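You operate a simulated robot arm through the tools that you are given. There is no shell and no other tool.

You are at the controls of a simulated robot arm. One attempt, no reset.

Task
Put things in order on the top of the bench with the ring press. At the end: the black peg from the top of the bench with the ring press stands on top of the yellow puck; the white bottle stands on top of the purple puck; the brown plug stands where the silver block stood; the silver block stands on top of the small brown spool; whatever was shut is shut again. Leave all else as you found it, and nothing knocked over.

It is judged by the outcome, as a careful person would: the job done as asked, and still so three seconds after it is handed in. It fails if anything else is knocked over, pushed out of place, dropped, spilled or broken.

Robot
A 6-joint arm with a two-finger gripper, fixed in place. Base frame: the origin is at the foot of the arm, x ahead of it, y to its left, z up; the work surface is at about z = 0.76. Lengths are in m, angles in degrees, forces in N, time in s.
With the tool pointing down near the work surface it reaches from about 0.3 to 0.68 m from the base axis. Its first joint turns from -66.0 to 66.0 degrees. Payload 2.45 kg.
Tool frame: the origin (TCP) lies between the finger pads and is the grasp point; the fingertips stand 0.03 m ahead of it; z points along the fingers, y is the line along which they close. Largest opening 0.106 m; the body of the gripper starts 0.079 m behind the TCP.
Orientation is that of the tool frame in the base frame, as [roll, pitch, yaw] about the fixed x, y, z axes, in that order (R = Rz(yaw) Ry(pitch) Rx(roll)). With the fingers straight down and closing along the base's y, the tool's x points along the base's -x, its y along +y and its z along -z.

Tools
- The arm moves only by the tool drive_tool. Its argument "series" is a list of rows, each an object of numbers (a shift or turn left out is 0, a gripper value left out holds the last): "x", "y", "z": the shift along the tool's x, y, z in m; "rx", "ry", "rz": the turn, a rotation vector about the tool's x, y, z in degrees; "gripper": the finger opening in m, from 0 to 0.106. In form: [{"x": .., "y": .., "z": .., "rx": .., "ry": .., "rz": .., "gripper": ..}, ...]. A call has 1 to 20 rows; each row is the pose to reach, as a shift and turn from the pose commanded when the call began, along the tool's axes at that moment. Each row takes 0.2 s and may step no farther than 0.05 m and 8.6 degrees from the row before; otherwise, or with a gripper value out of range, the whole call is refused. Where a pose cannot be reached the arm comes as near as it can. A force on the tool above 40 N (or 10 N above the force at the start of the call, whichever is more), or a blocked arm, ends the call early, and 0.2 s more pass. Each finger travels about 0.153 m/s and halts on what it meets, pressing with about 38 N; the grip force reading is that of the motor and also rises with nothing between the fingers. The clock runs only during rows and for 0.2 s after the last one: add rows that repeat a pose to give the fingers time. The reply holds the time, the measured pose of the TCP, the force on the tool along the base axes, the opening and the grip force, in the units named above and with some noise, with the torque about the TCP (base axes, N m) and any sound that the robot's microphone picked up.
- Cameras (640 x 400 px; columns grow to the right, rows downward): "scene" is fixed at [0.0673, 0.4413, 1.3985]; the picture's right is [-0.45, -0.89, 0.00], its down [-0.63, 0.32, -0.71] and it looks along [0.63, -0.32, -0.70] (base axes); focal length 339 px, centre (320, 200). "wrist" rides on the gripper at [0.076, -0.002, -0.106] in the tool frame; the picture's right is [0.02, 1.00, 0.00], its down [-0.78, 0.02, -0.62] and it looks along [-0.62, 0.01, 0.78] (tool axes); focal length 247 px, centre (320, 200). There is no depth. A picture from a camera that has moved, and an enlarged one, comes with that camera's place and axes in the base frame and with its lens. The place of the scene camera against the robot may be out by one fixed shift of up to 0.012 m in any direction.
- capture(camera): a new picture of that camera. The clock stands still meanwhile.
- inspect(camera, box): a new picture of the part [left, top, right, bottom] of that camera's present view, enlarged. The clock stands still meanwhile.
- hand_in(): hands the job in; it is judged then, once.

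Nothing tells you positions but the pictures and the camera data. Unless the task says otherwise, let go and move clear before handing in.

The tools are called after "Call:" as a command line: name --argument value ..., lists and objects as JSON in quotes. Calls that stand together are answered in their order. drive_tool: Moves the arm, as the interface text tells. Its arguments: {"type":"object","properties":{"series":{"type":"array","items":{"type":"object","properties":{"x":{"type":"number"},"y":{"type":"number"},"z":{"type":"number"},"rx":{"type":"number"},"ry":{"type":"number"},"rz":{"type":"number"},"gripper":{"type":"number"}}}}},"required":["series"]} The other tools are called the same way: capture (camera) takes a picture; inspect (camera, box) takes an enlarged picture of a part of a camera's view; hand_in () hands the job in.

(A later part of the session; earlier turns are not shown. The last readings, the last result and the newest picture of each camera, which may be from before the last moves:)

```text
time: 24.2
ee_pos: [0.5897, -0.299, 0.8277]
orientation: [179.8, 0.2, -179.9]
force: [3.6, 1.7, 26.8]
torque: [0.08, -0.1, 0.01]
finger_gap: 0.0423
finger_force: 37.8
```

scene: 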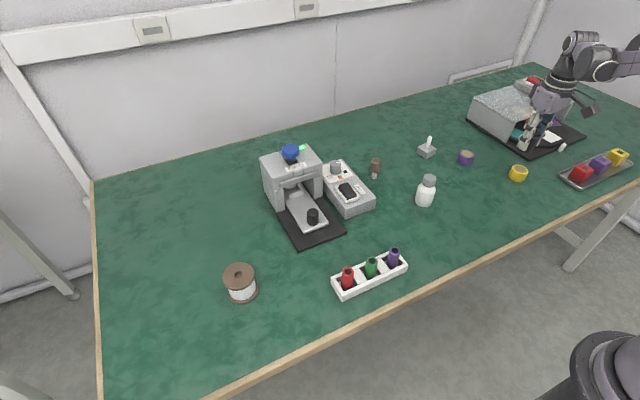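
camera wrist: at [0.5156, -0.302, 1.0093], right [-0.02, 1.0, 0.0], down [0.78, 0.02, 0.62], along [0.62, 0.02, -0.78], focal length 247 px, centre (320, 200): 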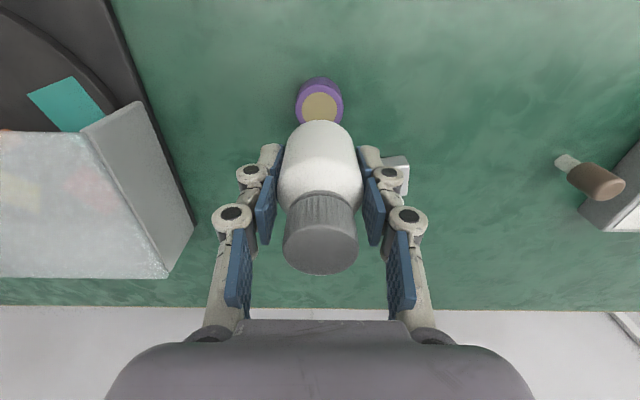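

Contact is made. I'll ease up, release slowly and rise.

Call:
drive_tool --series '[{"z": -0.0012}, {"z": -0.0012}, {"z": -0.0012, "gripper": 0.047}, {"z": -0.0012, "gripper": 0.058}, {"z": -0.0012, "gripper": 0.07}, {"z": -0.02, "gripper": 0.07}, {"z": -0.05, "gripper": 0.07}, {"z": -0.09, "gripper": 0.07}, {"z": -0.12, "gripper": 0.106}, {"z": -0.12, "gripper": 0.106}]'

Call:
inspect --camera "scene" --box '[400, 110, 520, 185]'

Call:
capture --camera "wrist"

```text
time: 26.4
ee_pos: [0.5883, -0.298, 0.9476]
orientation: [179.9, 0.0, -179.9]
force: [0.3, 0.5, 0.5]
torque: [-0.02, -0.01, -0.02]
finger_gap: 0.1057
finger_force: 0.1
```

```text
5.33 times, centred on (460, 148) of scene
camera zoom: at [0.0673, 0.4413, 1.3985], right [-0.45, -0.89, 0.0], down [-0.63, 0.32, -0.71], along [0.63, -0.32, -0.7], focal length 1808 px, centre (-427, 480)
```

zoom: 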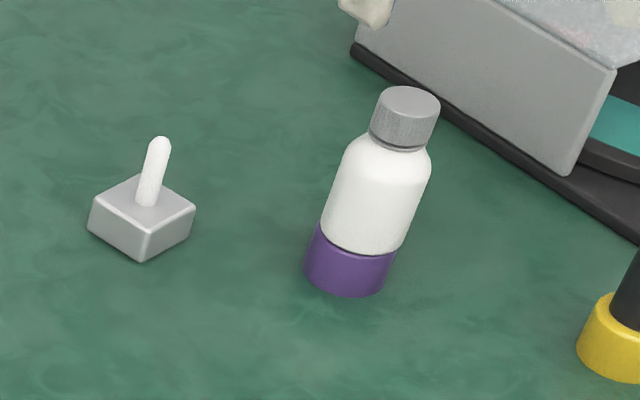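

```text
taken
camera wrist: at [0.5121, -0.3018, 1.0532], right [-0.02, 1.0, 0.0], down [0.78, 0.02, 0.62], along [0.62, 0.02, -0.78], focal length 247 px, centre (320, 200)
```

wrist: 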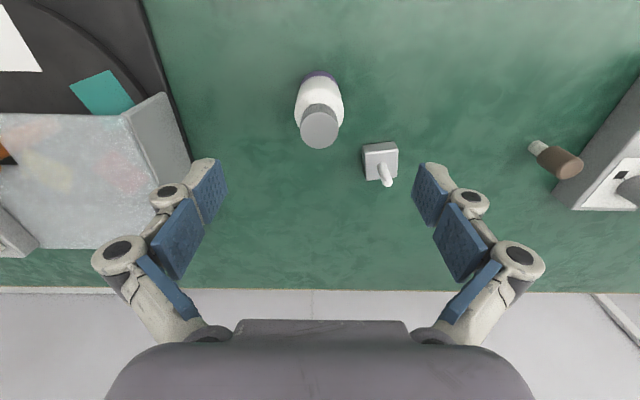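

The bottle stands on the purple puck. I'll shift sideways to look straight at the silver block.

Call:
drive_tool --series '[{"y": 0.04}, {"y": 0.076}, {"y": 0.076}]'

Call:
inspect --camera "wrist" --box '[270, 110, 370, 210]'

Call:
capture --camera "wrist"

```text
time: 27.2
ee_pos: [0.5896, -0.2226, 0.9463]
orientation: [180.0, 0.1, -179.9]
force: [-0.2, 0.3, -0.7]
torque: [0.0, 0.01, 0.02]
finger_gap: 0.1062
finger_force: 0.0
```

```text
4.00 times, centred on (320, 160) of wrist
camera zoom: at [0.5133, -0.226, 1.0527], right [-0.02, 1.0, 0.0], down [0.78, 0.02, 0.62], along [0.62, 0.02, -0.78], focal length 988 px, centre (320, 360)
```

zoom: 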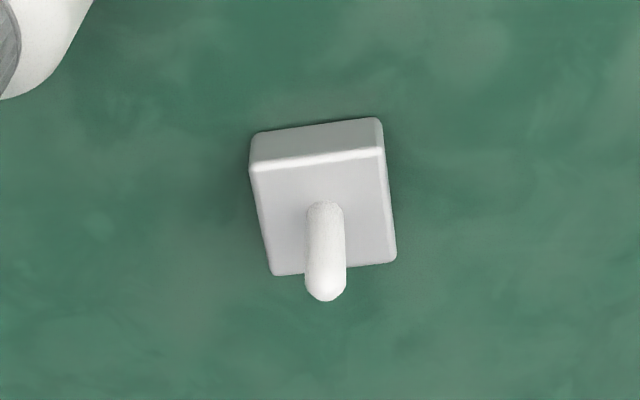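

```text
taken
camera wrist: at [0.5133, -0.226, 1.0527], right [-0.02, 1.0, 0.0], down [0.78, 0.02, 0.62], along [0.62, 0.02, -0.78], focal length 247 px, centre (320, 200)
```

wrist: 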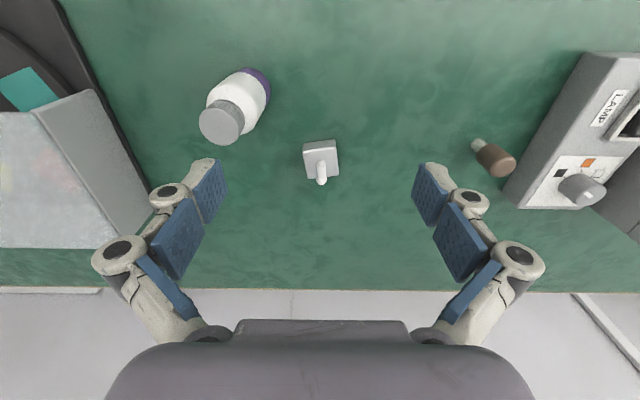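

The silver block's centre is about (0.670, -0.221). It is roughly 40 mm square and 23 mm high, yawed about +9°, with a white stick up to z ≈ 0.822. That's at the edge of reach, so I'll need a slight outward tilt. I'll check the gripper and camera bulk against the bottle first.

Call:
inspect --camera "scene" --box '[400, 60, 560, 180]'

Call:
inspect --camera "scene" --box '[195, 245, 285, 310]'

```text
3.33 times, centred on (480, 120) of scene
camera zoom: at [0.0673, 0.4414, 1.3985], right [-0.45, -0.89, 0.0], down [-0.63, 0.32, -0.71], along [0.63, -0.32, -0.7], focal length 1130 px, centre (-213, 467)
```

zoom: 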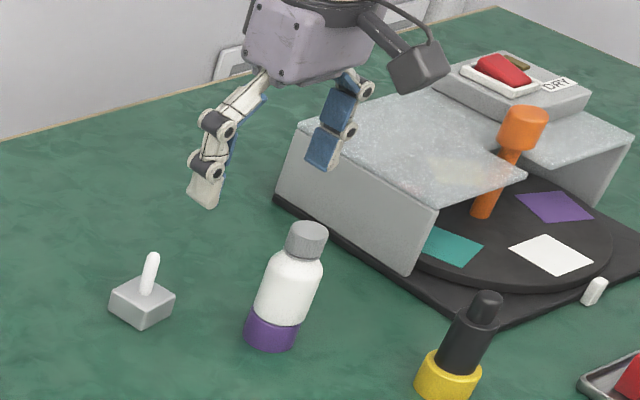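

```text
6.15 times, centred on (240, 278) of scene
camera zoom: at [0.0673, 0.4414, 1.3985], right [-0.45, -0.89, 0.0], down [-0.63, 0.32, -0.71], along [0.63, -0.32, -0.7], focal length 2086 px, centre (812, -277)
```

zoom: 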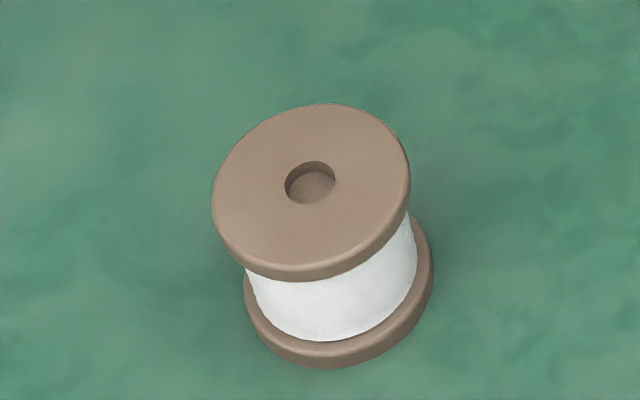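

The camera box is small and clears the bottle. I'll yaw +9° to match the block, then tilt outward 12°, and check the signs in the readout.

Call:
drive_tool --series '[{"rz": -5}, {"rz": -9}, {"rz": -9}]'

Call:
drive_tool --series '[{"ry": -6}, {"ry": -12}, {"ry": -12}]'

```text
time: 28.0
ee_pos: [0.5904, -0.2241, 0.9464]
orientation: [179.8, 0.1, -170.8]
force: [0.1, -0.7, -0.2]
torque: [0.0, -0.03, -0.01]
finger_gap: 0.1057
finger_force: 0.1
```

```text
time: 28.8
ee_pos: [0.5881, -0.2228, 0.9471]
orientation: [180.0, 12.1, -170.9]
force: [-0.1, -0.4, 0.4]
torque: [0.0, 0.04, 0.01]
finger_gap: 0.1056
finger_force: 0.1
```

The signs are right, with the fingers pointing outward and down. I'll move to above the block and look.

Call:
drive_tool --series '[{"x": -0.019, "y": -0.004, "z": 0.026}, {"x": -0.038, "y": -0.008, "z": 0.052}, {"x": -0.056, "y": -0.0112, "z": 0.0783}, {"x": -0.056, "y": -0.0112, "z": 0.0783}]'

Call:
capture --camera "wrist"

Call:
inspect --camera "wrist" --box '[270, 90, 370, 210]'

Call:
inspect --camera "scene" --box '[400, 80, 520, 180]'

```text
time: 29.8
ee_pos: [0.6624, -0.2226, 0.8815]
orientation: [179.8, 12.1, -171.0]
force: [-1.0, 1.3, 0.8]
torque: [-0.03, -0.01, -0.05]
finger_gap: 0.106
finger_force: 0.0
```

```text
taken
camera wrist: at [0.5661, -0.2409, 0.9689], right [-0.18, 0.98, 0.0], down [0.63, 0.12, 0.77], along [0.76, 0.14, -0.64], focal length 247 px, centre (320, 200)
```

wrist: 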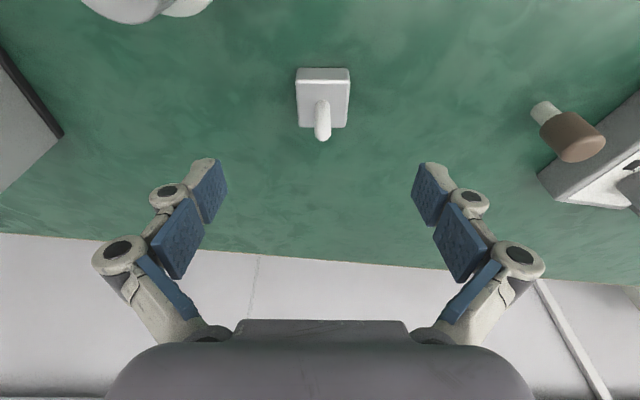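

```text
3.33 times, centred on (320, 150) of wrist
camera zoom: at [0.5661, -0.2409, 0.9689], right [-0.18, 0.98, 0.0], down [0.63, 0.12, 0.77], along [0.76, 0.14, -0.64], focal length 823 px, centre (320, 367)
```

zoom: 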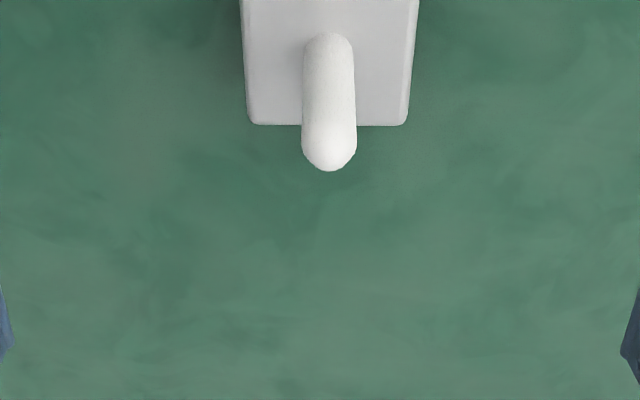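

```text
4.00 times, centred on (460, 130) of scene
camera zoom: at [0.0673, 0.4413, 1.3985], right [-0.45, -0.89, 0.0], down [-0.63, 0.32, -0.71], along [0.63, -0.32, -0.7], focal length 1356 px, centre (-240, 480)
```

zoom: 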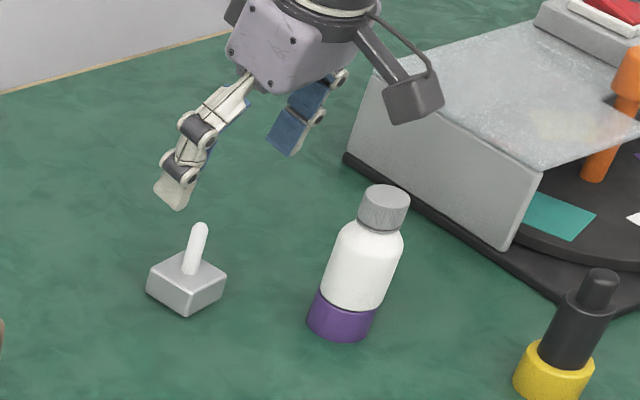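

The arm reaches and the block looks square to the gripper. I'll take one more zoom to fix its centre.

Call:
inspect --camera "wrist" --box '[270, 55, 380, 145]'

```text
4.44 times, centred on (325, 100) of wrist
camera zoom: at [0.5661, -0.2409, 0.9689], right [-0.18, 0.98, 0.0], down [0.63, 0.12, 0.77], along [0.76, 0.14, -0.64], focal length 1098 px, centre (298, 644)
```

zoom: 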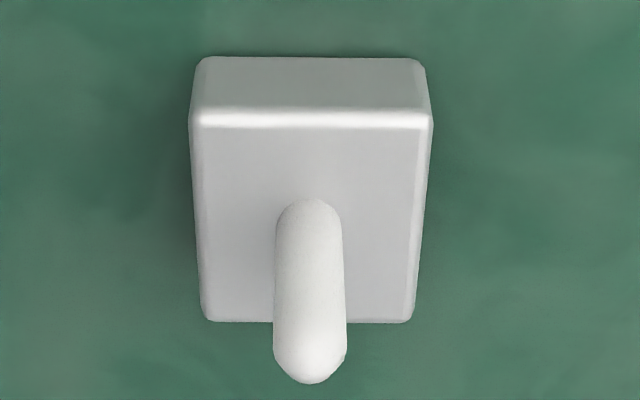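

The block centre is confirmed at (0.6705, -0.2205). I'll descend vertically with the tilt held, and stop just above the bench to check.

Call:
drive_tool --series '[{"x": 0.004, "y": 0.002, "z": 0.025}, {"x": 0.009, "y": 0.002, "z": 0.05}, {"x": 0.013, "y": 0.002, "z": 0.07}, {"x": 0.0152, "y": 0.002, "z": 0.08}, {"x": 0.0152, "y": 0.002, "z": 0.08}]'

Call:
capture --camera "wrist"

Call:
inspect --camera "scene" --box '[400, 80, 520, 180]'

```text
time: 31.0
ee_pos: [0.6626, -0.2195, 0.7997]
orientation: [179.9, 12.1, -170.9]
force: [0.8, 0.6, 0.3]
torque: [0.0, 0.0, 0.0]
finger_gap: 0.1061
finger_force: 0.0
```

```text
taken
camera wrist: at [0.5678, -0.2384, 0.8885], right [-0.18, 0.98, 0.0], down [0.63, 0.12, 0.77], along [0.76, 0.14, -0.64], focal length 247 px, centre (320, 200)
```

wrist: 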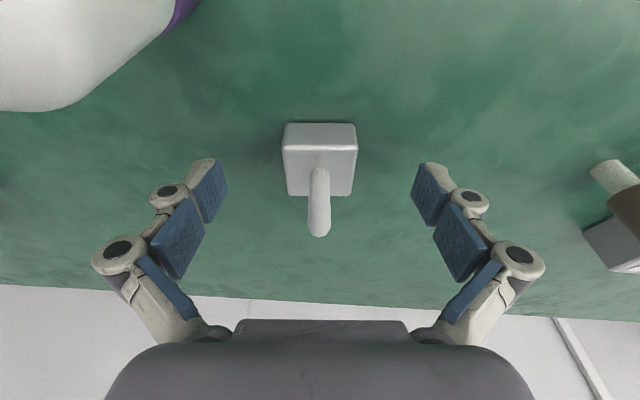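

```text
4.00 times, centred on (460, 130) of scene
camera zoom: at [0.0673, 0.4413, 1.3985], right [-0.45, -0.89, 0.0], down [-0.63, 0.32, -0.71], along [0.63, -0.32, -0.7], focal length 1356 px, centre (-240, 480)
```

zoom: 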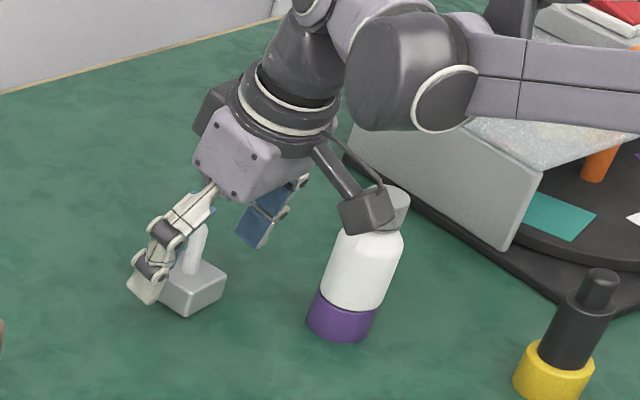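

The fingers straddle the block and the camera box clears the bottle. I'll lower the last 4 mm and grip.

Call:
drive_tool --series '[{"x": 0.0008, "z": 0.0039}, {"x": 0.0008, "z": 0.0039}, {"x": 0.0008, "z": 0.0039, "gripper": 0.05}, {"x": 0.0008, "z": 0.0039, "gripper": 0.05}, {"x": 0.0008, "z": 0.0039, "gripper": 0.0}, {"x": 0.0008, "z": 0.0039, "gripper": 0.0}, {"x": 0.0008, "z": 0.0039, "gripper": 0.0}]'

Call:
capture --camera "wrist"

```text
time: 32.6
ee_pos: [0.6635, -0.2206, 0.7964]
orientation: [179.8, 12.1, -170.9]
force: [-0.5, 0.5, 0.9]
torque: [0.05, -0.01, 0.04]
finger_gap: 0.041
finger_force: 38.0
```

```text
taken
camera wrist: at [0.5682, -0.2389, 0.8848], right [-0.18, 0.98, 0.0], down [0.63, 0.12, 0.77], along [0.76, 0.14, -0.64], focal length 247 px, centre (320, 200)
```

wrist: 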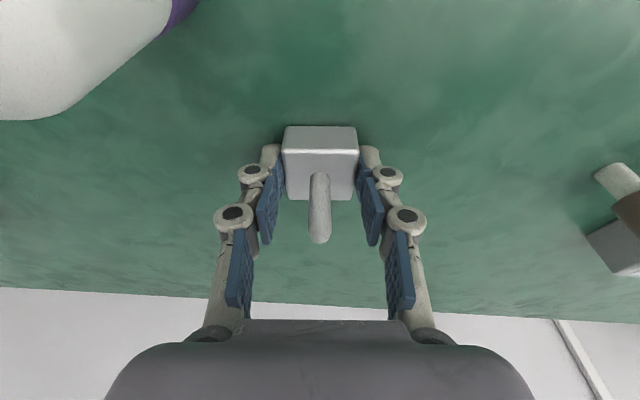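

The silver block is held, with a 41 mm gap. Its original centre is (0.6705, -0.2205), yaw 9°. I'll lift straight up and check before carrying it over.

Call:
drive_tool --series '[{"x": -0.0042, "z": -0.0196}, {"x": -0.0125, "z": -0.0587}, {"x": -0.0208, "z": -0.0978}, {"x": -0.0291, "z": -0.137}, {"x": -0.0291, "z": -0.137}]'

Call:
capture --camera "wrist"

Call:
inspect --camera "scene" --box '[400, 60, 560, 180]'

```text
time: 33.8
ee_pos: [0.6638, -0.2208, 0.9379]
orientation: [179.9, 12.1, -170.9]
force: [-0.4, -0.7, -1.6]
torque: [0.0, 0.01, 0.0]
finger_gap: 0.0409
finger_force: 37.9
```

```text
taken
camera wrist: at [0.5681, -0.2375, 1.0261], right [-0.18, 0.98, 0.0], down [0.63, 0.12, 0.77], along [0.76, 0.14, -0.64], focal length 247 px, centre (320, 200)
```

wrist: 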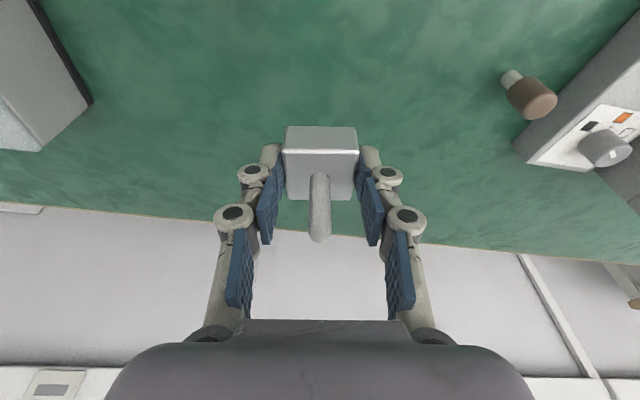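

```text
3.33 times, centred on (480, 120) of scene
camera zoom: at [0.0673, 0.4413, 1.3985], right [-0.45, -0.89, 0.0], down [-0.63, 0.32, -0.71], along [0.63, -0.32, -0.7], focal length 1130 px, centre (-213, 467)
```

zoom: 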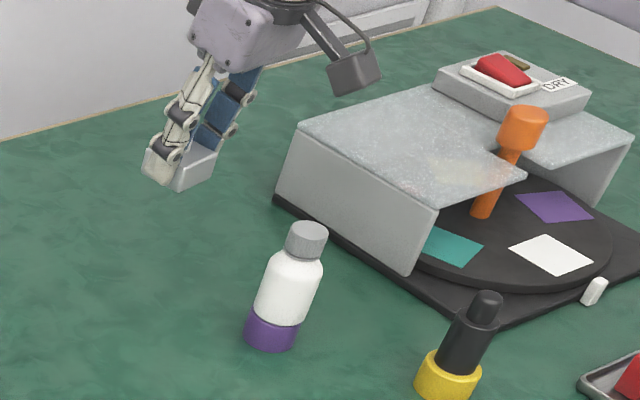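

The block is held firmly and level. I'll carry it on a path near the robot, clear of the press, towards the spool.

Call:
drive_tool --series '[{"x": 0.0225, "y": 0.0357, "z": -0.0083}, {"x": 0.0451, "y": 0.0713, "z": -0.0166}, {"x": 0.0676, "y": 0.107, "z": -0.0249}, {"x": 0.0902, "y": 0.1427, "z": -0.0331}, {"x": 0.1127, "y": 0.1784, "z": -0.0414}, {"x": 0.1353, "y": 0.214, "z": -0.0497}, {"x": 0.1578, "y": 0.2497, "z": -0.058}, {"x": 0.154, "y": 0.2925, "z": -0.0572}, {"x": 0.1502, "y": 0.3353, "z": -0.0564}, {"x": 0.1464, "y": 0.3781, "z": -0.0556}, {"x": 0.1426, "y": 0.4209, "z": -0.0548}, {"x": 0.1388, "y": 0.4637, "z": -0.054}, {"x": 0.135, "y": 0.5065, "z": -0.0532}, {"x": 0.1312, "y": 0.5493, "z": -0.0524}, {"x": 0.1312, "y": 0.5493, "z": -0.0524}]'

Call:
capture --camera "wrist"

Call:
capture --camera "scene"

```text
time: 37.0
ee_pos: [0.4405, 0.299, 0.9618]
orientation: [179.9, 12.1, -170.9]
force: [-0.9, -0.6, -0.7]
torque: [-0.01, 0.0, 0.03]
finger_gap: 0.0413
finger_force: 37.6
```

```text
taken
camera wrist: at [0.3448, 0.2809, 1.0497], right [-0.18, 0.98, 0.0], down [0.63, 0.12, 0.77], along [0.76, 0.14, -0.64], focal length 247 px, centre (320, 200)
```

wrist: 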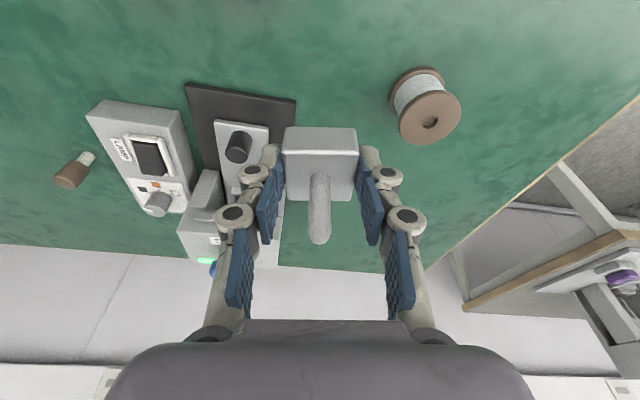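

```text
taken
```

scene: 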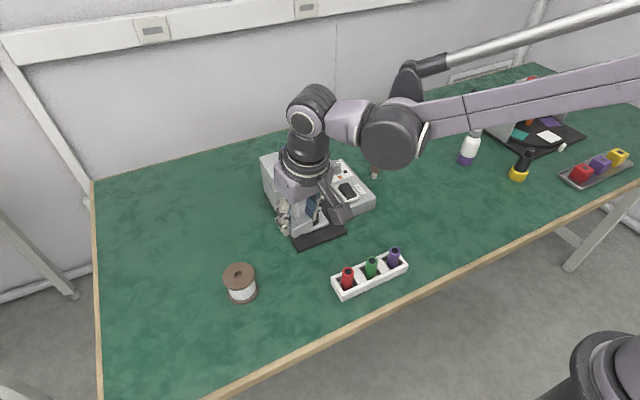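

The spool is visible ahead and to the left. I'll measure it from this pose.

Call:
inspect --camera "wrist" --box '[380, 55, 480, 155]'

```text
4.00 times, centred on (430, 105) of wrist
camera zoom: at [0.3448, 0.2809, 1.0497], right [-0.18, 0.98, 0.0], down [0.63, 0.12, 0.77], along [0.76, 0.14, -0.64], focal length 988 px, centre (-120, 580)
```

zoom: 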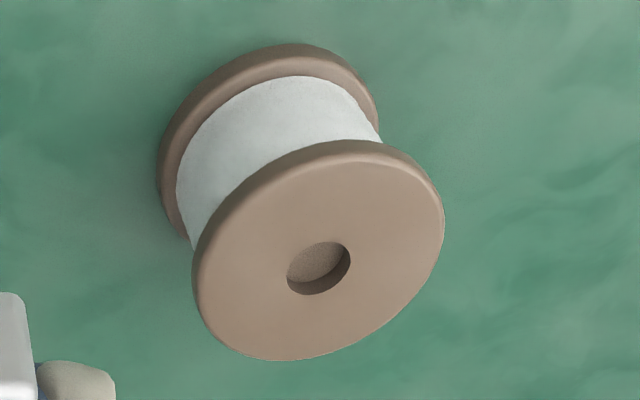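

The spool's centre is at about (0.471, 0.419), its top near z 0.82 and its flange about 63 mm across. I'll move over it, then lower part way to look.

Call:
drive_tool --series '[{"x": -0.0136, "y": 0.0379, "z": 0.0029}, {"x": -0.0271, "y": 0.0757, "z": 0.0057}, {"x": -0.0407, "y": 0.1136, "z": 0.0086}, {"x": -0.0343, "y": 0.1136, "z": 0.0389}, {"x": -0.0278, "y": 0.1136, "z": 0.0692}, {"x": -0.0278, "y": 0.1136, "z": 0.0692}]'

Call:
capture --camera "wrist"

Call:
inspect --camera "wrist" --box '[260, 70, 380, 150]'

Call:
inspect --camera "scene" --box '[180, 220, 300, 310]'

```text
time: 38.4
ee_pos: [0.4635, 0.4164, 0.9018]
orientation: [179.8, 12.1, -170.9]
force: [-0.2, -0.8, -1.6]
torque: [0.03, -0.01, 0.01]
finger_gap: 0.0409
finger_force: 37.8
```

```text
taken
camera wrist: at [0.3672, 0.3973, 0.9893], right [-0.18, 0.98, 0.0], down [0.63, 0.12, 0.77], along [0.76, 0.14, -0.64], focal length 247 px, centre (320, 200)
```

wrist: 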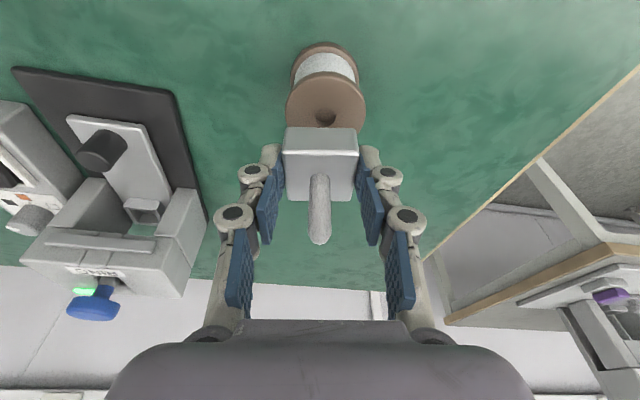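

```text
5.00 times, centred on (320, 110) of wrist
camera zoom: at [0.3672, 0.3973, 0.9893], right [-0.18, 0.98, 0.0], down [0.63, 0.12, 0.77], along [0.76, 0.14, -0.64], focal length 1235 px, centre (320, 650)
```

zoom: 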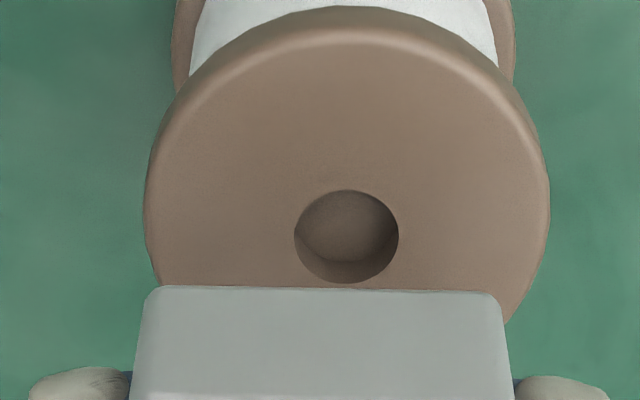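

```text
4.44 times, centred on (240, 265) of scene
camera zoom: at [0.0673, 0.4414, 1.3985], right [-0.45, -0.89, 0.0], down [-0.63, 0.32, -0.71], along [0.63, -0.32, -0.7], focal length 1506 px, centre (676, -89)
```

zoom: 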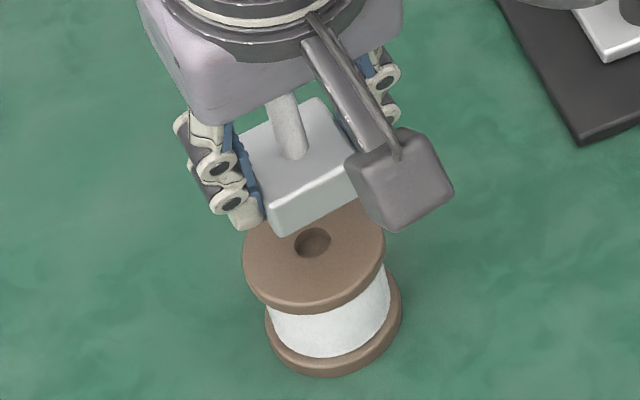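

The spool centre is 4 mm further left and 1 mm further forward. I'll correct and lower to a few mm above it.

Call:
drive_tool --series '[{"x": -0.0014, "y": 0.004, "z": 0.0003}, {"x": 0.0028, "y": 0.004, "z": 0.02}, {"x": 0.0059, "y": 0.004, "z": 0.0345}, {"x": 0.0059, "y": 0.004, "z": 0.0345}]'

Call:
inspect --camera "wrist" --box '[260, 80, 380, 160]'

Call:
inspect --camera "scene" --box '[195, 235, 285, 300]'

```text
time: 39.4
ee_pos: [0.4621, 0.4211, 0.8657]
orientation: [179.9, 12.0, -170.9]
force: [0.7, 0.0, -0.9]
torque: [-0.01, 0.0, 0.02]
finger_gap: 0.041
finger_force: 37.8
```

```text
5.00 times, centred on (320, 120) of wrist
camera zoom: at [0.3671, 0.4038, 0.9532], right [-0.18, 0.98, 0.0], down [0.63, 0.12, 0.77], along [0.76, 0.14, -0.64], focal length 1235 px, centre (320, 600)
```

zoom: 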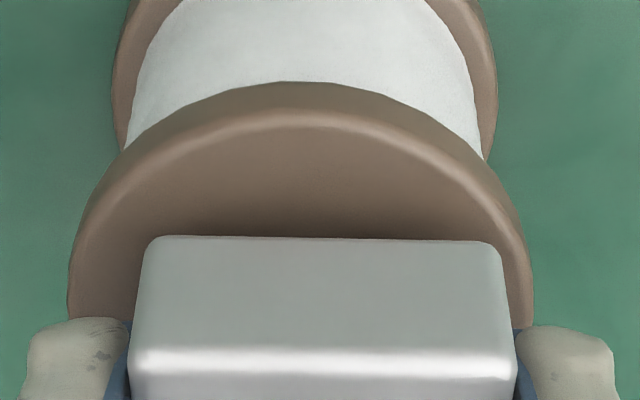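

```text
6.15 times, centred on (240, 268) of scene
camera zoom: at [0.0673, 0.4414, 1.3985], right [-0.45, -0.89, 0.0], down [-0.63, 0.32, -0.71], along [0.63, -0.32, -0.7], focal length 2086 px, centre (812, -215)
```

zoom: 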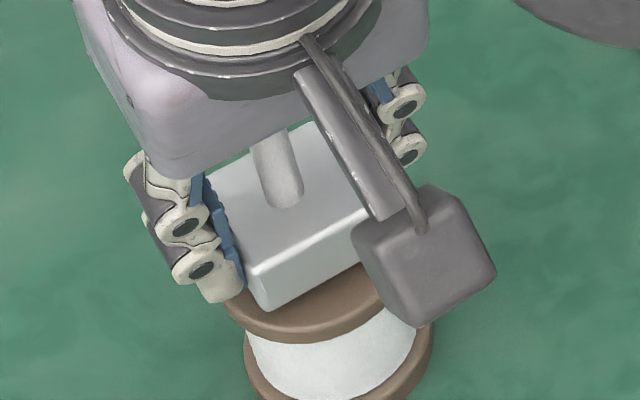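

The block is about 2 mm too far left. I'll correct and creep down.

Call:
drive_tool --series '[{"y": -0.0022}, {"x": 0.0004, "y": -0.0022, "z": 0.002}, {"x": 0.001, "y": -0.0022, "z": 0.0049}, {"x": 0.001, "y": -0.0022, "z": 0.0049}]'

Call:
inspect --camera "wrist" --box '[260, 80, 380, 160]'

Call:
drive_tool --series '[{"x": 0.0002, "z": 0.001}, {"x": 0.0002, "z": 0.001}]'

```text
time: 40.4
ee_pos: [0.4629, 0.4208, 0.8599]
orientation: [179.9, 12.1, -170.9]
force: [0.4, 0.4, -1.1]
torque: [0.02, 0.0, 0.01]
finger_gap: 0.0409
finger_force: 37.9
```

```text
5.00 times, centred on (320, 120) of wrist
camera zoom: at [0.3668, 0.4027, 0.9481], right [-0.18, 0.98, 0.0], down [0.63, 0.12, 0.77], along [0.76, 0.14, -0.64], focal length 1235 px, centre (320, 600)
```

zoom: 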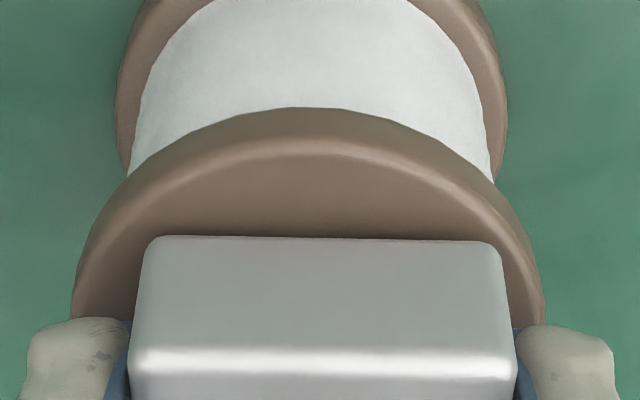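

```text
time: 41.0
ee_pos: [0.4615, 0.4197, 0.8598]
orientation: [179.9, 12.1, -170.9]
force: [0.1, 0.4, -2.2]
torque: [-0.03, 0.01, 0.02]
finger_gap: 0.0411
finger_force: 38.2
```

I'll keep creeping with a slight y correction.

Call:
drive_tool --series '[{"y": -0.0013}, {"x": 0.0003, "y": -0.0013, "z": 0.0012}, {"x": 0.0003, "y": -0.0013, "z": 0.0012}]'

Call:
drive_tool --series '[{"x": 0.0002, "z": 0.001}, {"x": 0.0002, "z": 0.001}]'

```text
time: 41.8
ee_pos: [0.4622, 0.4179, 0.8593]
orientation: [179.9, 12.0, -170.9]
force: [-1.6, -1.5, 15.2]
torque: [-0.08, -0.01, -0.01]
finger_gap: 0.041
finger_force: 37.7
```

```text
time: 42.4
ee_pos: [0.464, 0.4181, 0.8582]
orientation: [179.7, 12.3, -170.9]
force: [0.3, 0.4, 30.3]
torque: [0.04, -0.17, 0.01]
finger_gap: 0.0414
finger_force: 38.0
```

Contact is solid at about 15–30 N. I'll unload a little and inspect before releasing.

Call:
drive_tool --series '[{"x": -0.0003, "z": -0.0015}, {"x": -0.0003, "z": -0.0015}]'

Call:
inspect --camera "wrist" --box '[260, 80, 380, 160]'

Call:
inspect --camera "scene" --box '[195, 235, 285, 300]'

```text
time: 43.0
ee_pos: [0.4629, 0.4196, 0.8583]
orientation: [179.9, 12.1, -170.9]
force: [0.9, 0.7, 15.4]
torque: [0.01, -0.26, -0.01]
finger_gap: 0.0412
finger_force: 37.9
```

```text
5.00 times, centred on (320, 120) of wrist
camera zoom: at [0.3675, 0.4011, 0.9457], right [-0.18, 0.98, 0.0], down [0.63, 0.12, 0.77], along [0.76, 0.14, -0.64], focal length 1235 px, centre (320, 600)
```

zoom: 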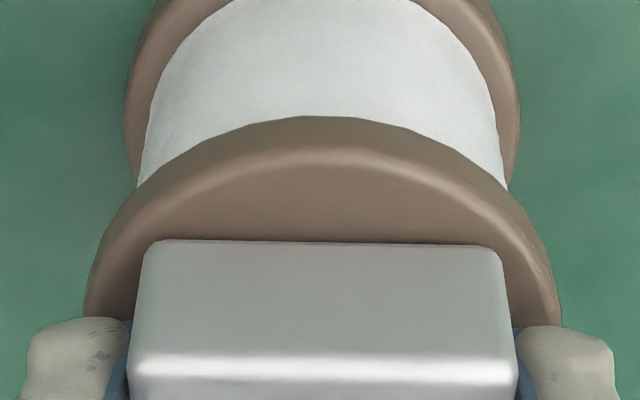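

```text
6.15 times, centred on (240, 268) of scene
camera zoom: at [0.0671, 0.4411, 1.3986], right [-0.45, -0.89, 0.0], down [-0.63, 0.32, -0.71], along [0.63, -0.32, -0.7], focal length 2086 px, centre (812, -215)
```

zoom: 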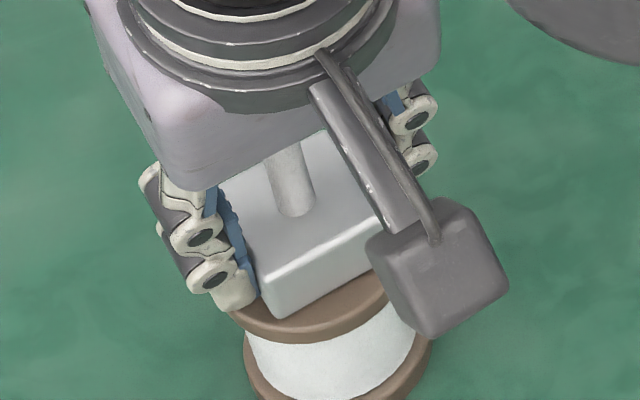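

The block rests centred on the flange. I'll release slowly and rise vertically.

Call:
drive_tool --series '[{"x": -0.0002, "z": -0.0008}, {"x": -0.0002, "z": -0.0008, "gripper": 0.046}, {"x": -0.0002, "z": -0.0008, "gripper": 0.056}, {"x": -0.0002, "z": -0.0008, "gripper": 0.07}, {"x": -0.0002, "z": -0.0008, "gripper": 0.07}, {"x": -0.0042, "z": -0.0196}, {"x": -0.0125, "z": -0.0587}, {"x": -0.0208, "z": -0.0978}, {"x": -0.0208, "z": -0.0978}]'

Call:
capture --camera "wrist"

Call:
capture --camera "scene"

```text
time: 45.0
ee_pos: [0.4637, 0.4192, 0.9577]
orientation: [179.9, 12.2, -170.9]
force: [-0.2, 0.4, 0.6]
torque: [0.01, -0.01, 0.01]
finger_gap: 0.0701
finger_force: 0.1
```

```text
taken
camera wrist: at [0.3668, 0.4012, 1.0465], right [-0.18, 0.98, 0.0], down [0.63, 0.12, 0.77], along [0.76, 0.14, -0.64], focal length 247 px, centre (320, 200)
```

wrist: 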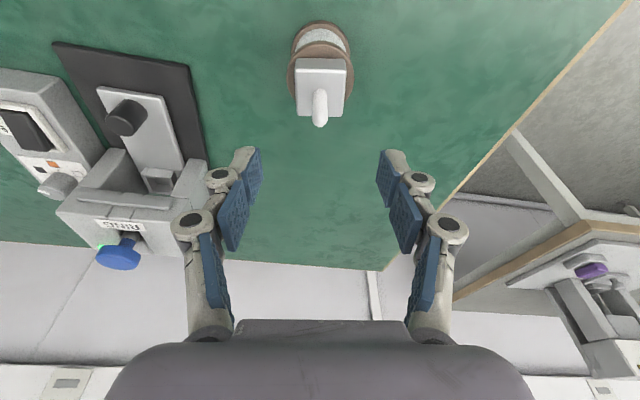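

```text
taken
```

scene: 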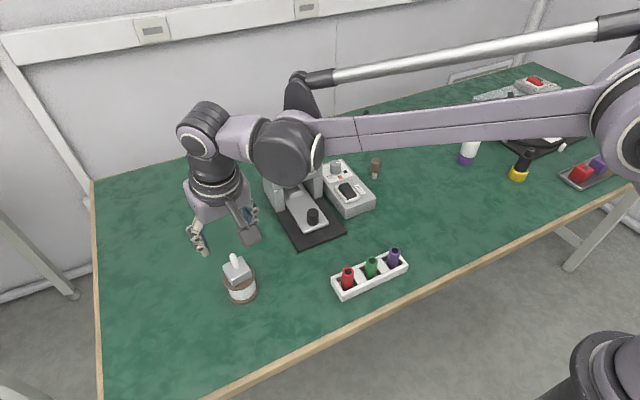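

The silver block stands on the spool. I'll straighten the tool and re-tilt at zero yaw with 16° outward for the brown plug. That gives extra reach for its destination.

Call:
drive_tool --series '[{"ry": 6}, {"ry": 12.1}, {"ry": 12.1}]'

Call:
drive_tool --series '[{"rz": 4.5}, {"rz": 9.1}, {"rz": 9.1}]'

Call:
inspect --camera "scene" --box '[195, 235, 285, 310]'

```text
time: 45.8
ee_pos: [0.463, 0.4182, 0.9568]
orientation: [179.9, -0.2, -170.9]
force: [-0.1, 0.0, 0.2]
torque: [0.0, -0.02, 0.05]
finger_gap: 0.0698
finger_force: 0.0
```

```text
time: 46.6
ee_pos: [0.465, 0.4179, 0.9569]
orientation: [179.9, 0.0, 180.0]
force: [-0.8, 0.3, 0.4]
torque: [-0.01, 0.01, -0.02]
finger_gap: 0.0701
finger_force: 0.2
```

```text
5.33 times, centred on (240, 272) of scene
camera zoom: at [0.0673, 0.4413, 1.3985], right [-0.45, -0.89, 0.0], down [-0.63, 0.32, -0.71], along [0.63, -0.32, -0.7], focal length 1808 px, centre (747, -187)
```

zoom: 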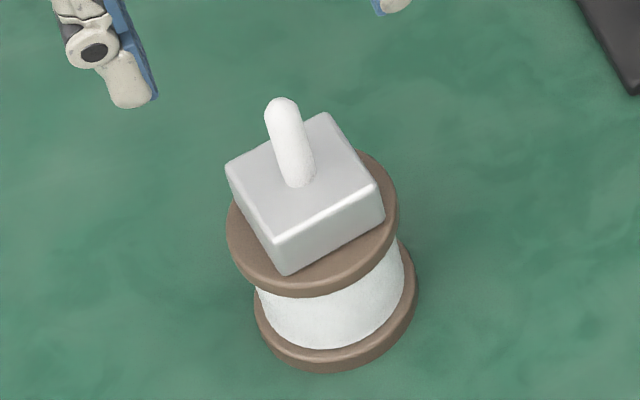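

The block is stable on the spool. I'll travel back near the robot and approach the brown plug.

Call:
drive_tool --series '[{"x": 0.004, "y": -0.042, "z": -0.005}, {"x": 0.008, "y": -0.084, "z": -0.01}, {"x": 0.012, "y": -0.126, "z": -0.01}, {"x": 0.015, "y": -0.168, "z": -0.01}, {"x": 0.015, "y": -0.21, "z": -0.01}, {"x": 0.015, "y": -0.252, "z": -0.01}, {"x": 0.015, "y": -0.294, "z": -0.01}, {"x": 0.015, "y": -0.336, "z": -0.01}, {"x": 0.015, "y": -0.378, "z": -0.01}, {"x": 0.015, "y": -0.42, "z": -0.01}, {"x": -0.025, "y": -0.438, "z": -0.01}, {"x": -0.065, "y": -0.438, "z": -0.005}, {"x": -0.105, "y": -0.438, "z": 0.0}, {"x": -0.125, "y": -0.438, "z": 0.005}, {"x": -0.125, "y": -0.438, "z": 0.005}]'

Call:
drive_tool --series '[{"ry": -8}, {"ry": -16}, {"ry": -16}]'

Call:
capture --camera "wrist"

Call:
inspect --camera "wrist" --box '[270, 60, 380, 170]'

Call:
capture --camera "scene"

```text
time: 49.8
ee_pos: [0.5874, -0.0195, 0.9503]
orientation: [179.9, 0.0, 180.0]
force: [-0.6, -0.3, -0.5]
torque: [0.01, 0.04, 0.01]
finger_gap: 0.0699
finger_force: 0.1
```

```text
time: 50.6
ee_pos: [0.588, -0.0188, 0.9511]
orientation: [179.8, 16.1, 180.0]
force: [-0.5, -0.1, 1.2]
torque: [0.01, 0.02, 0.01]
finger_gap: 0.0699
finger_force: 0.0
```

```text
taken
camera wrist: at [0.4855, -0.0227, 1.033], right [-0.02, 1.0, 0.0], down [0.58, 0.02, 0.81], along [0.81, 0.01, -0.58], focal length 247 px, centre (320, 200)
```

wrist: 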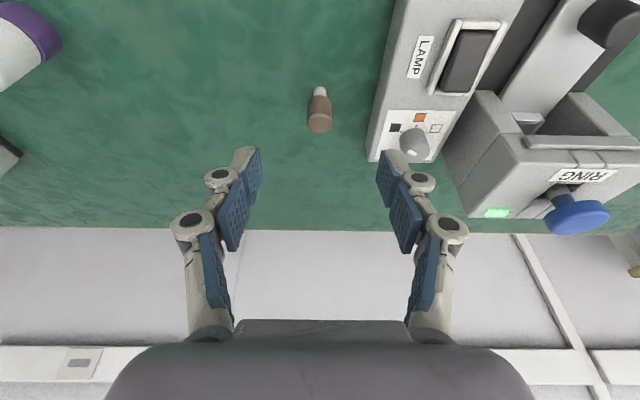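

```text
3.64 times, centred on (325, 115) of wrist
camera zoom: at [0.4855, -0.0227, 1.033], right [-0.02, 1.0, 0.0], down [0.58, 0.02, 0.81], along [0.81, 0.01, -0.58], focal length 898 px, centre (302, 509)
```

zoom: 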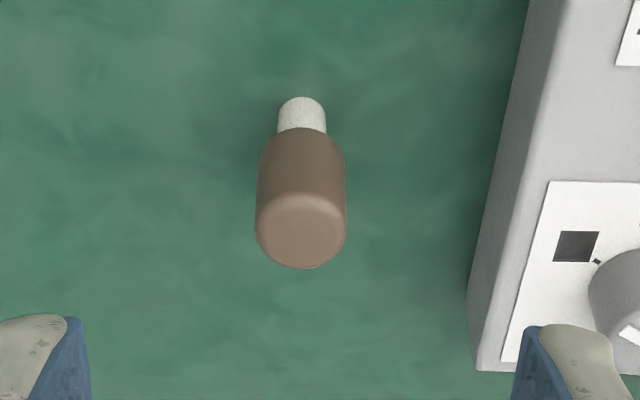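

```text
taken
```

scene: 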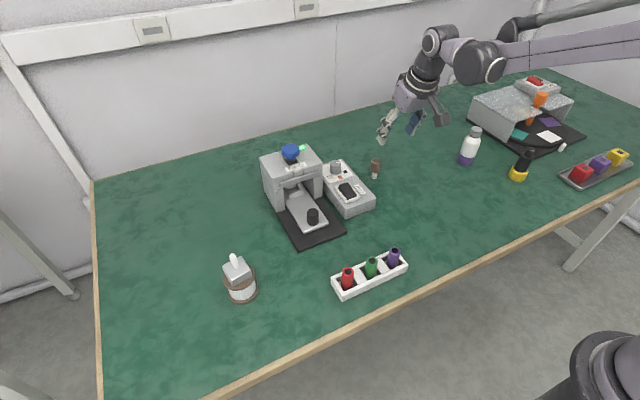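

The plug is at (0.6505, -0.0185) with its top near z 0.818. The brown part runs from about 0.787 to 0.818, and the lamp box wall is about 6 cm to the side. I'll narrow the jaws and descend with the tilt.

Call:
drive_tool --series '[{"x": -0.03, "z": 0.0086, "gripper": 0.06}, {"x": -0.0601, "z": 0.0172}, {"x": -0.05, "z": 0.0525}, {"x": -0.04, "z": 0.0877}, {"x": -0.033, "z": 0.1117}, {"x": -0.033, "z": 0.1117}]'

Call:
capture --camera "wrist"

Call:
inspect --camera "wrist" --box '[250, 80, 390, 220]'

Call:
inspect --camera "scene" --box '[320, 110, 440, 210]'

```text
time: 52.0
ee_pos: [0.6526, -0.0183, 0.8534]
orientation: [179.9, 16.0, -180.0]
force: [-0.3, -0.1, 0.4]
torque: [0.01, -0.02, 0.0]
finger_gap: 0.0603
finger_force: 0.0
```

```text
taken
camera wrist: at [0.5496, -0.0215, 0.9348], right [-0.02, 1.0, 0.0], down [0.58, 0.02, 0.81], along [0.81, 0.01, -0.58], focal length 247 px, centre (320, 200)
```

wrist: 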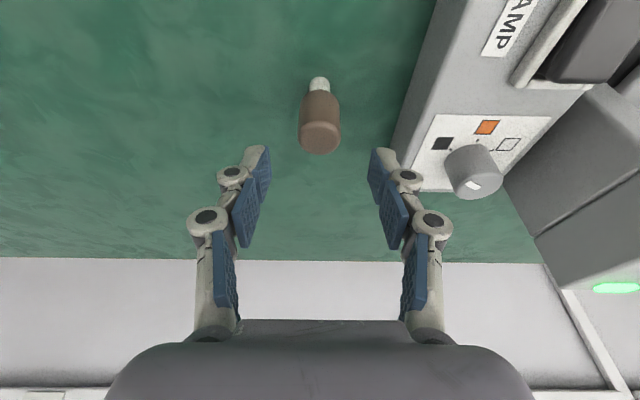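

```text
2.86 times, centred on (320, 150) of wrist
camera zoom: at [0.5496, -0.0215, 0.9348], right [-0.02, 1.0, 0.0], down [0.58, 0.02, 0.81], along [0.81, 0.01, -0.58], focal length 706 px, centre (320, 343)
```

zoom: 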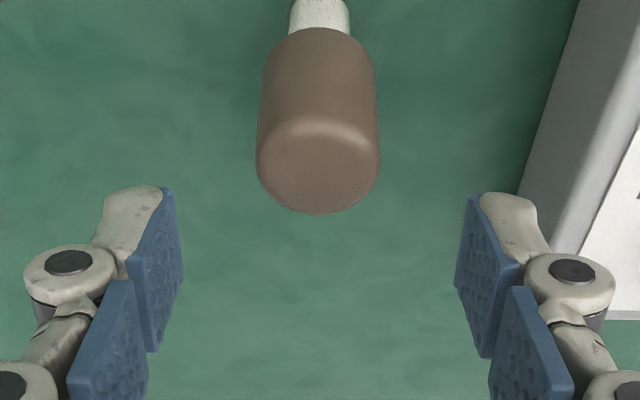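

```text
4.00 times, centred on (380, 160) of scene
camera zoom: at [0.0673, 0.4413, 1.3985], right [-0.45, -0.89, 0.0], down [-0.63, 0.32, -0.71], along [0.63, -0.32, -0.7], focal length 1356 px, centre (80, 360)
```

zoom: 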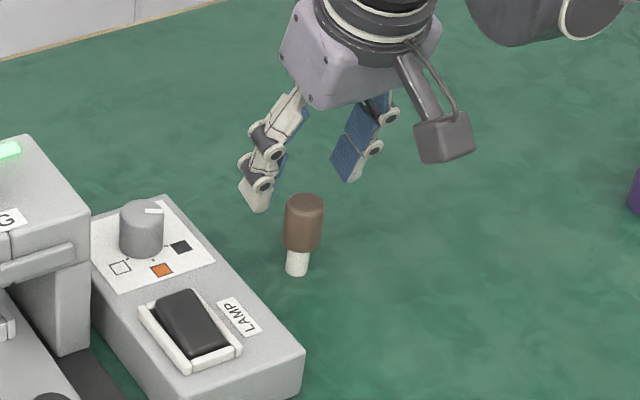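

The approach is well aligned. I'll lower to grip height and close.

Call:
drive_tool --series '[{"x": 0.0077, "y": -0.0008, "z": 0.024}, {"x": 0.0153, "y": -0.0008, "z": 0.048}, {"x": 0.0153, "y": -0.0008, "z": 0.048}, {"x": 0.0153, "y": -0.0008, "z": 0.048, "gripper": 0.04}, {"x": 0.0153, "y": -0.0008, "z": 0.048, "gripper": 0.03}, {"x": 0.0153, "y": -0.0008, "z": 0.048, "gripper": 0.0}, {"x": 0.0153, "y": -0.0008, "z": 0.048, "gripper": 0.0}, {"x": 0.0153, "y": -0.0008, "z": 0.048, "gripper": 0.0}]'

Call:
capture --camera "wrist"

Call:
inspect --camera "wrist" --box '[250, 100, 390, 240]'

Call:
inspect --camera "scene" --box '[320, 110, 440, 210]'

```text
time: 53.8
ee_pos: [0.6488, -0.0198, 0.8031]
orientation: [179.9, 16.0, 179.9]
force: [0.2, 0.6, -0.3]
torque: [0.0, 0.0, -0.01]
finger_gap: 0.0247
finger_force: 37.5
```

```text
taken
camera wrist: at [0.5466, -0.0226, 0.8841], right [-0.02, 1.0, 0.0], down [0.58, 0.02, 0.81], along [0.81, 0.01, -0.58], focal length 247 px, centre (320, 200)
```

wrist: 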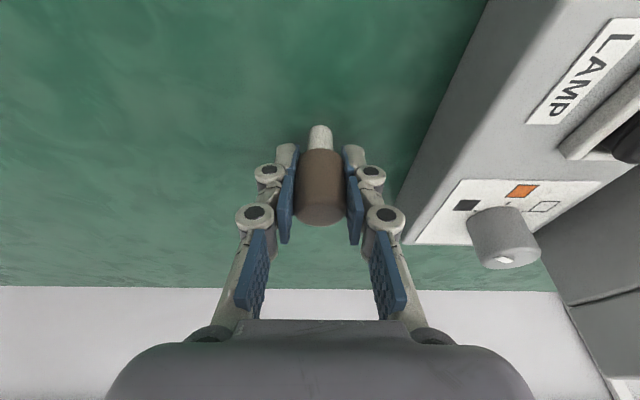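

```text
2.86 times, centred on (320, 170) of wrist
camera zoom: at [0.5466, -0.0226, 0.8841], right [-0.02, 1.0, 0.0], down [0.58, 0.02, 0.81], along [0.81, 0.01, -0.58], focal length 706 px, centre (320, 286)
```

zoom: 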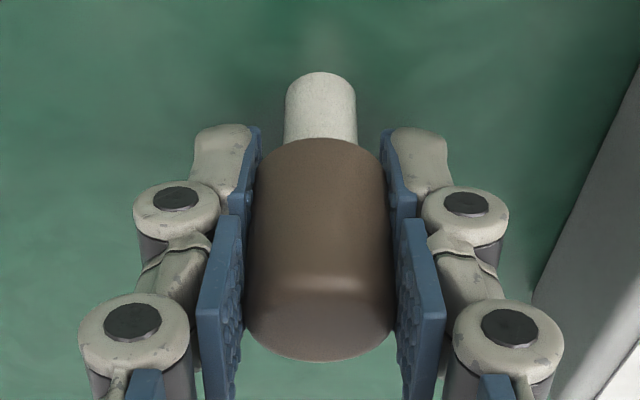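

```text
4.00 times, centred on (380, 160) of scene
camera zoom: at [0.0673, 0.4413, 1.3985], right [-0.45, -0.89, 0.0], down [-0.63, 0.32, -0.71], along [0.63, -0.32, -0.7], focal length 1356 px, centre (80, 360)
```

zoom: 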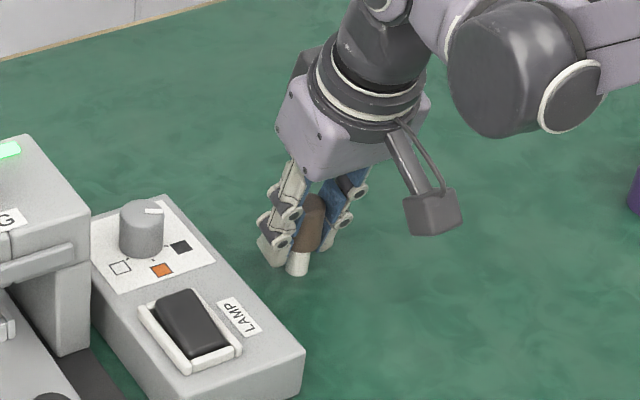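

The plug is held upright at 24.7 mm. I'll lift and carry it to the silver block's old spot at (0.6705, -0.2205), staying a few cm up.

Call:
drive_tool --series '[{"x": -0.0055, "z": -0.0192}, {"x": -0.0124, "z": -0.0433}, {"x": -0.0193, "z": -0.0673}, {"x": -0.0232, "y": -0.0401, "z": -0.0662}, {"x": -0.0271, "y": -0.0803, "z": -0.0651}, {"x": -0.0309, "y": -0.1204, "z": -0.064}, {"x": -0.0348, "y": -0.1606, "z": -0.0628}, {"x": -0.0387, "y": -0.2007, "z": -0.0617}, {"x": -0.0387, "y": -0.2007, "z": -0.0617}]'

Call:
capture --camera "wrist"

Call:
inspect --camera "scene" --box '[380, 90, 520, 190]'

```text
time: 55.8
ee_pos: [0.667, -0.2225, 0.8725]
orientation: [179.8, 16.0, 180.0]
force: [-0.4, -0.7, -0.6]
torque: [0.01, 0.03, 0.03]
finger_gap: 0.0246
finger_force: 38.1
```

```text
taken
camera wrist: at [0.5649, -0.2248, 0.9541], right [-0.02, 1.0, 0.0], down [0.58, 0.02, 0.81], along [0.81, 0.01, -0.58], focal length 247 px, centre (320, 200)
```

wrist: 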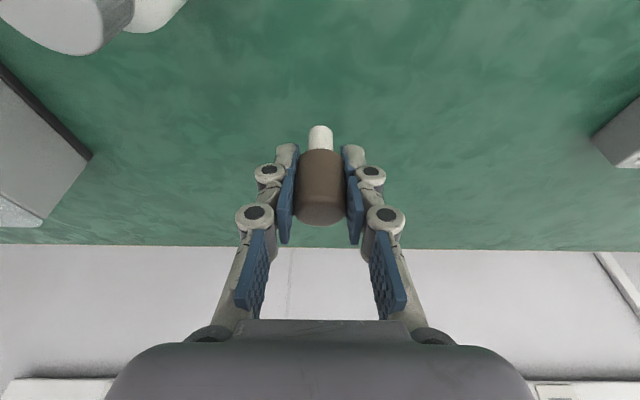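

```text
4.00 times, centred on (450, 140) of scene
camera zoom: at [0.0673, 0.4413, 1.3985], right [-0.45, -0.89, 0.0], down [-0.63, 0.32, -0.71], along [0.63, -0.32, -0.7], focal length 1356 px, centre (-200, 440)
```

zoom: 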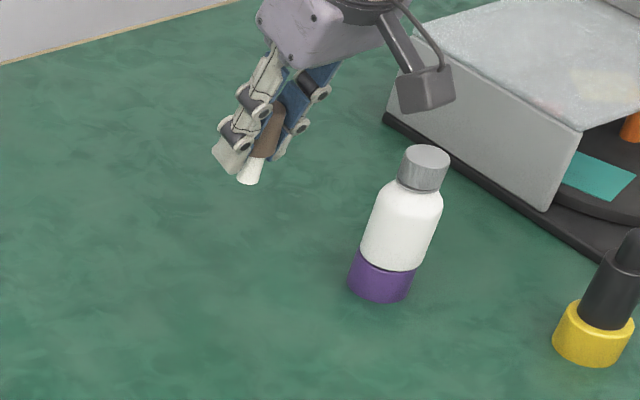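

I'll make a small correction and lower to about 5 mm above the bench.

Call:
drive_tool --series '[{"x": -0.0014, "y": 0.0015, "z": 0.0004}, {"x": 0.0069, "y": 0.0015, "z": 0.0292}, {"x": 0.0137, "y": 0.0015, "z": 0.0533}, {"x": 0.0165, "y": 0.0015, "z": 0.0629}, {"x": 0.0165, "y": 0.0015, "z": 0.0629}]'

Call:
inspect --camera "scene" --box '[350, 125, 510, 225]'

Call:
inspect --camera "wrist" --box '[250, 100, 390, 240]'

```text
time: 57.0
ee_pos: [0.6716, -0.2191, 0.8067]
orientation: [179.8, 16.0, -179.9]
force: [-0.9, 0.2, -0.3]
torque: [0.01, -0.01, -0.01]
finger_gap: 0.0246
finger_force: 38.1
```

```text
4.00 times, centred on (430, 175) of scene
camera zoom: at [0.0673, 0.4413, 1.3985], right [-0.45, -0.89, 0.0], down [-0.63, 0.32, -0.71], along [0.63, -0.32, -0.7], focal length 1356 px, centre (-120, 300)
```

zoom: 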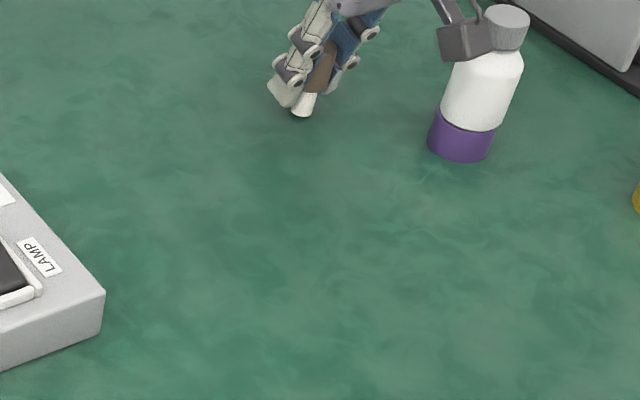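

```text
2.86 times, centred on (320, 170) of wrist
camera zoom: at [0.5685, -0.2222, 0.8879], right [-0.02, 1.0, 0.0], down [0.58, 0.02, 0.81], along [0.81, 0.01, -0.58], focal length 706 px, centre (320, 286)
```

zoom: 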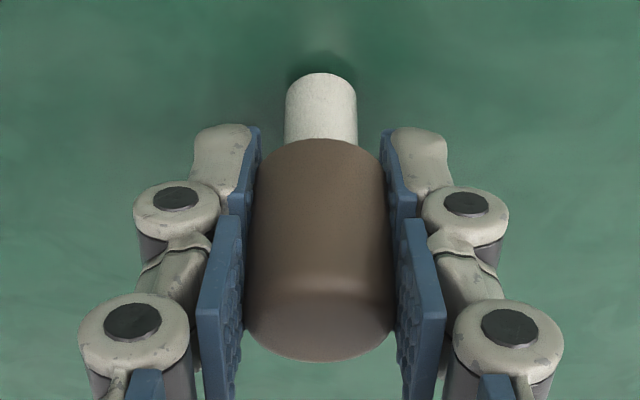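

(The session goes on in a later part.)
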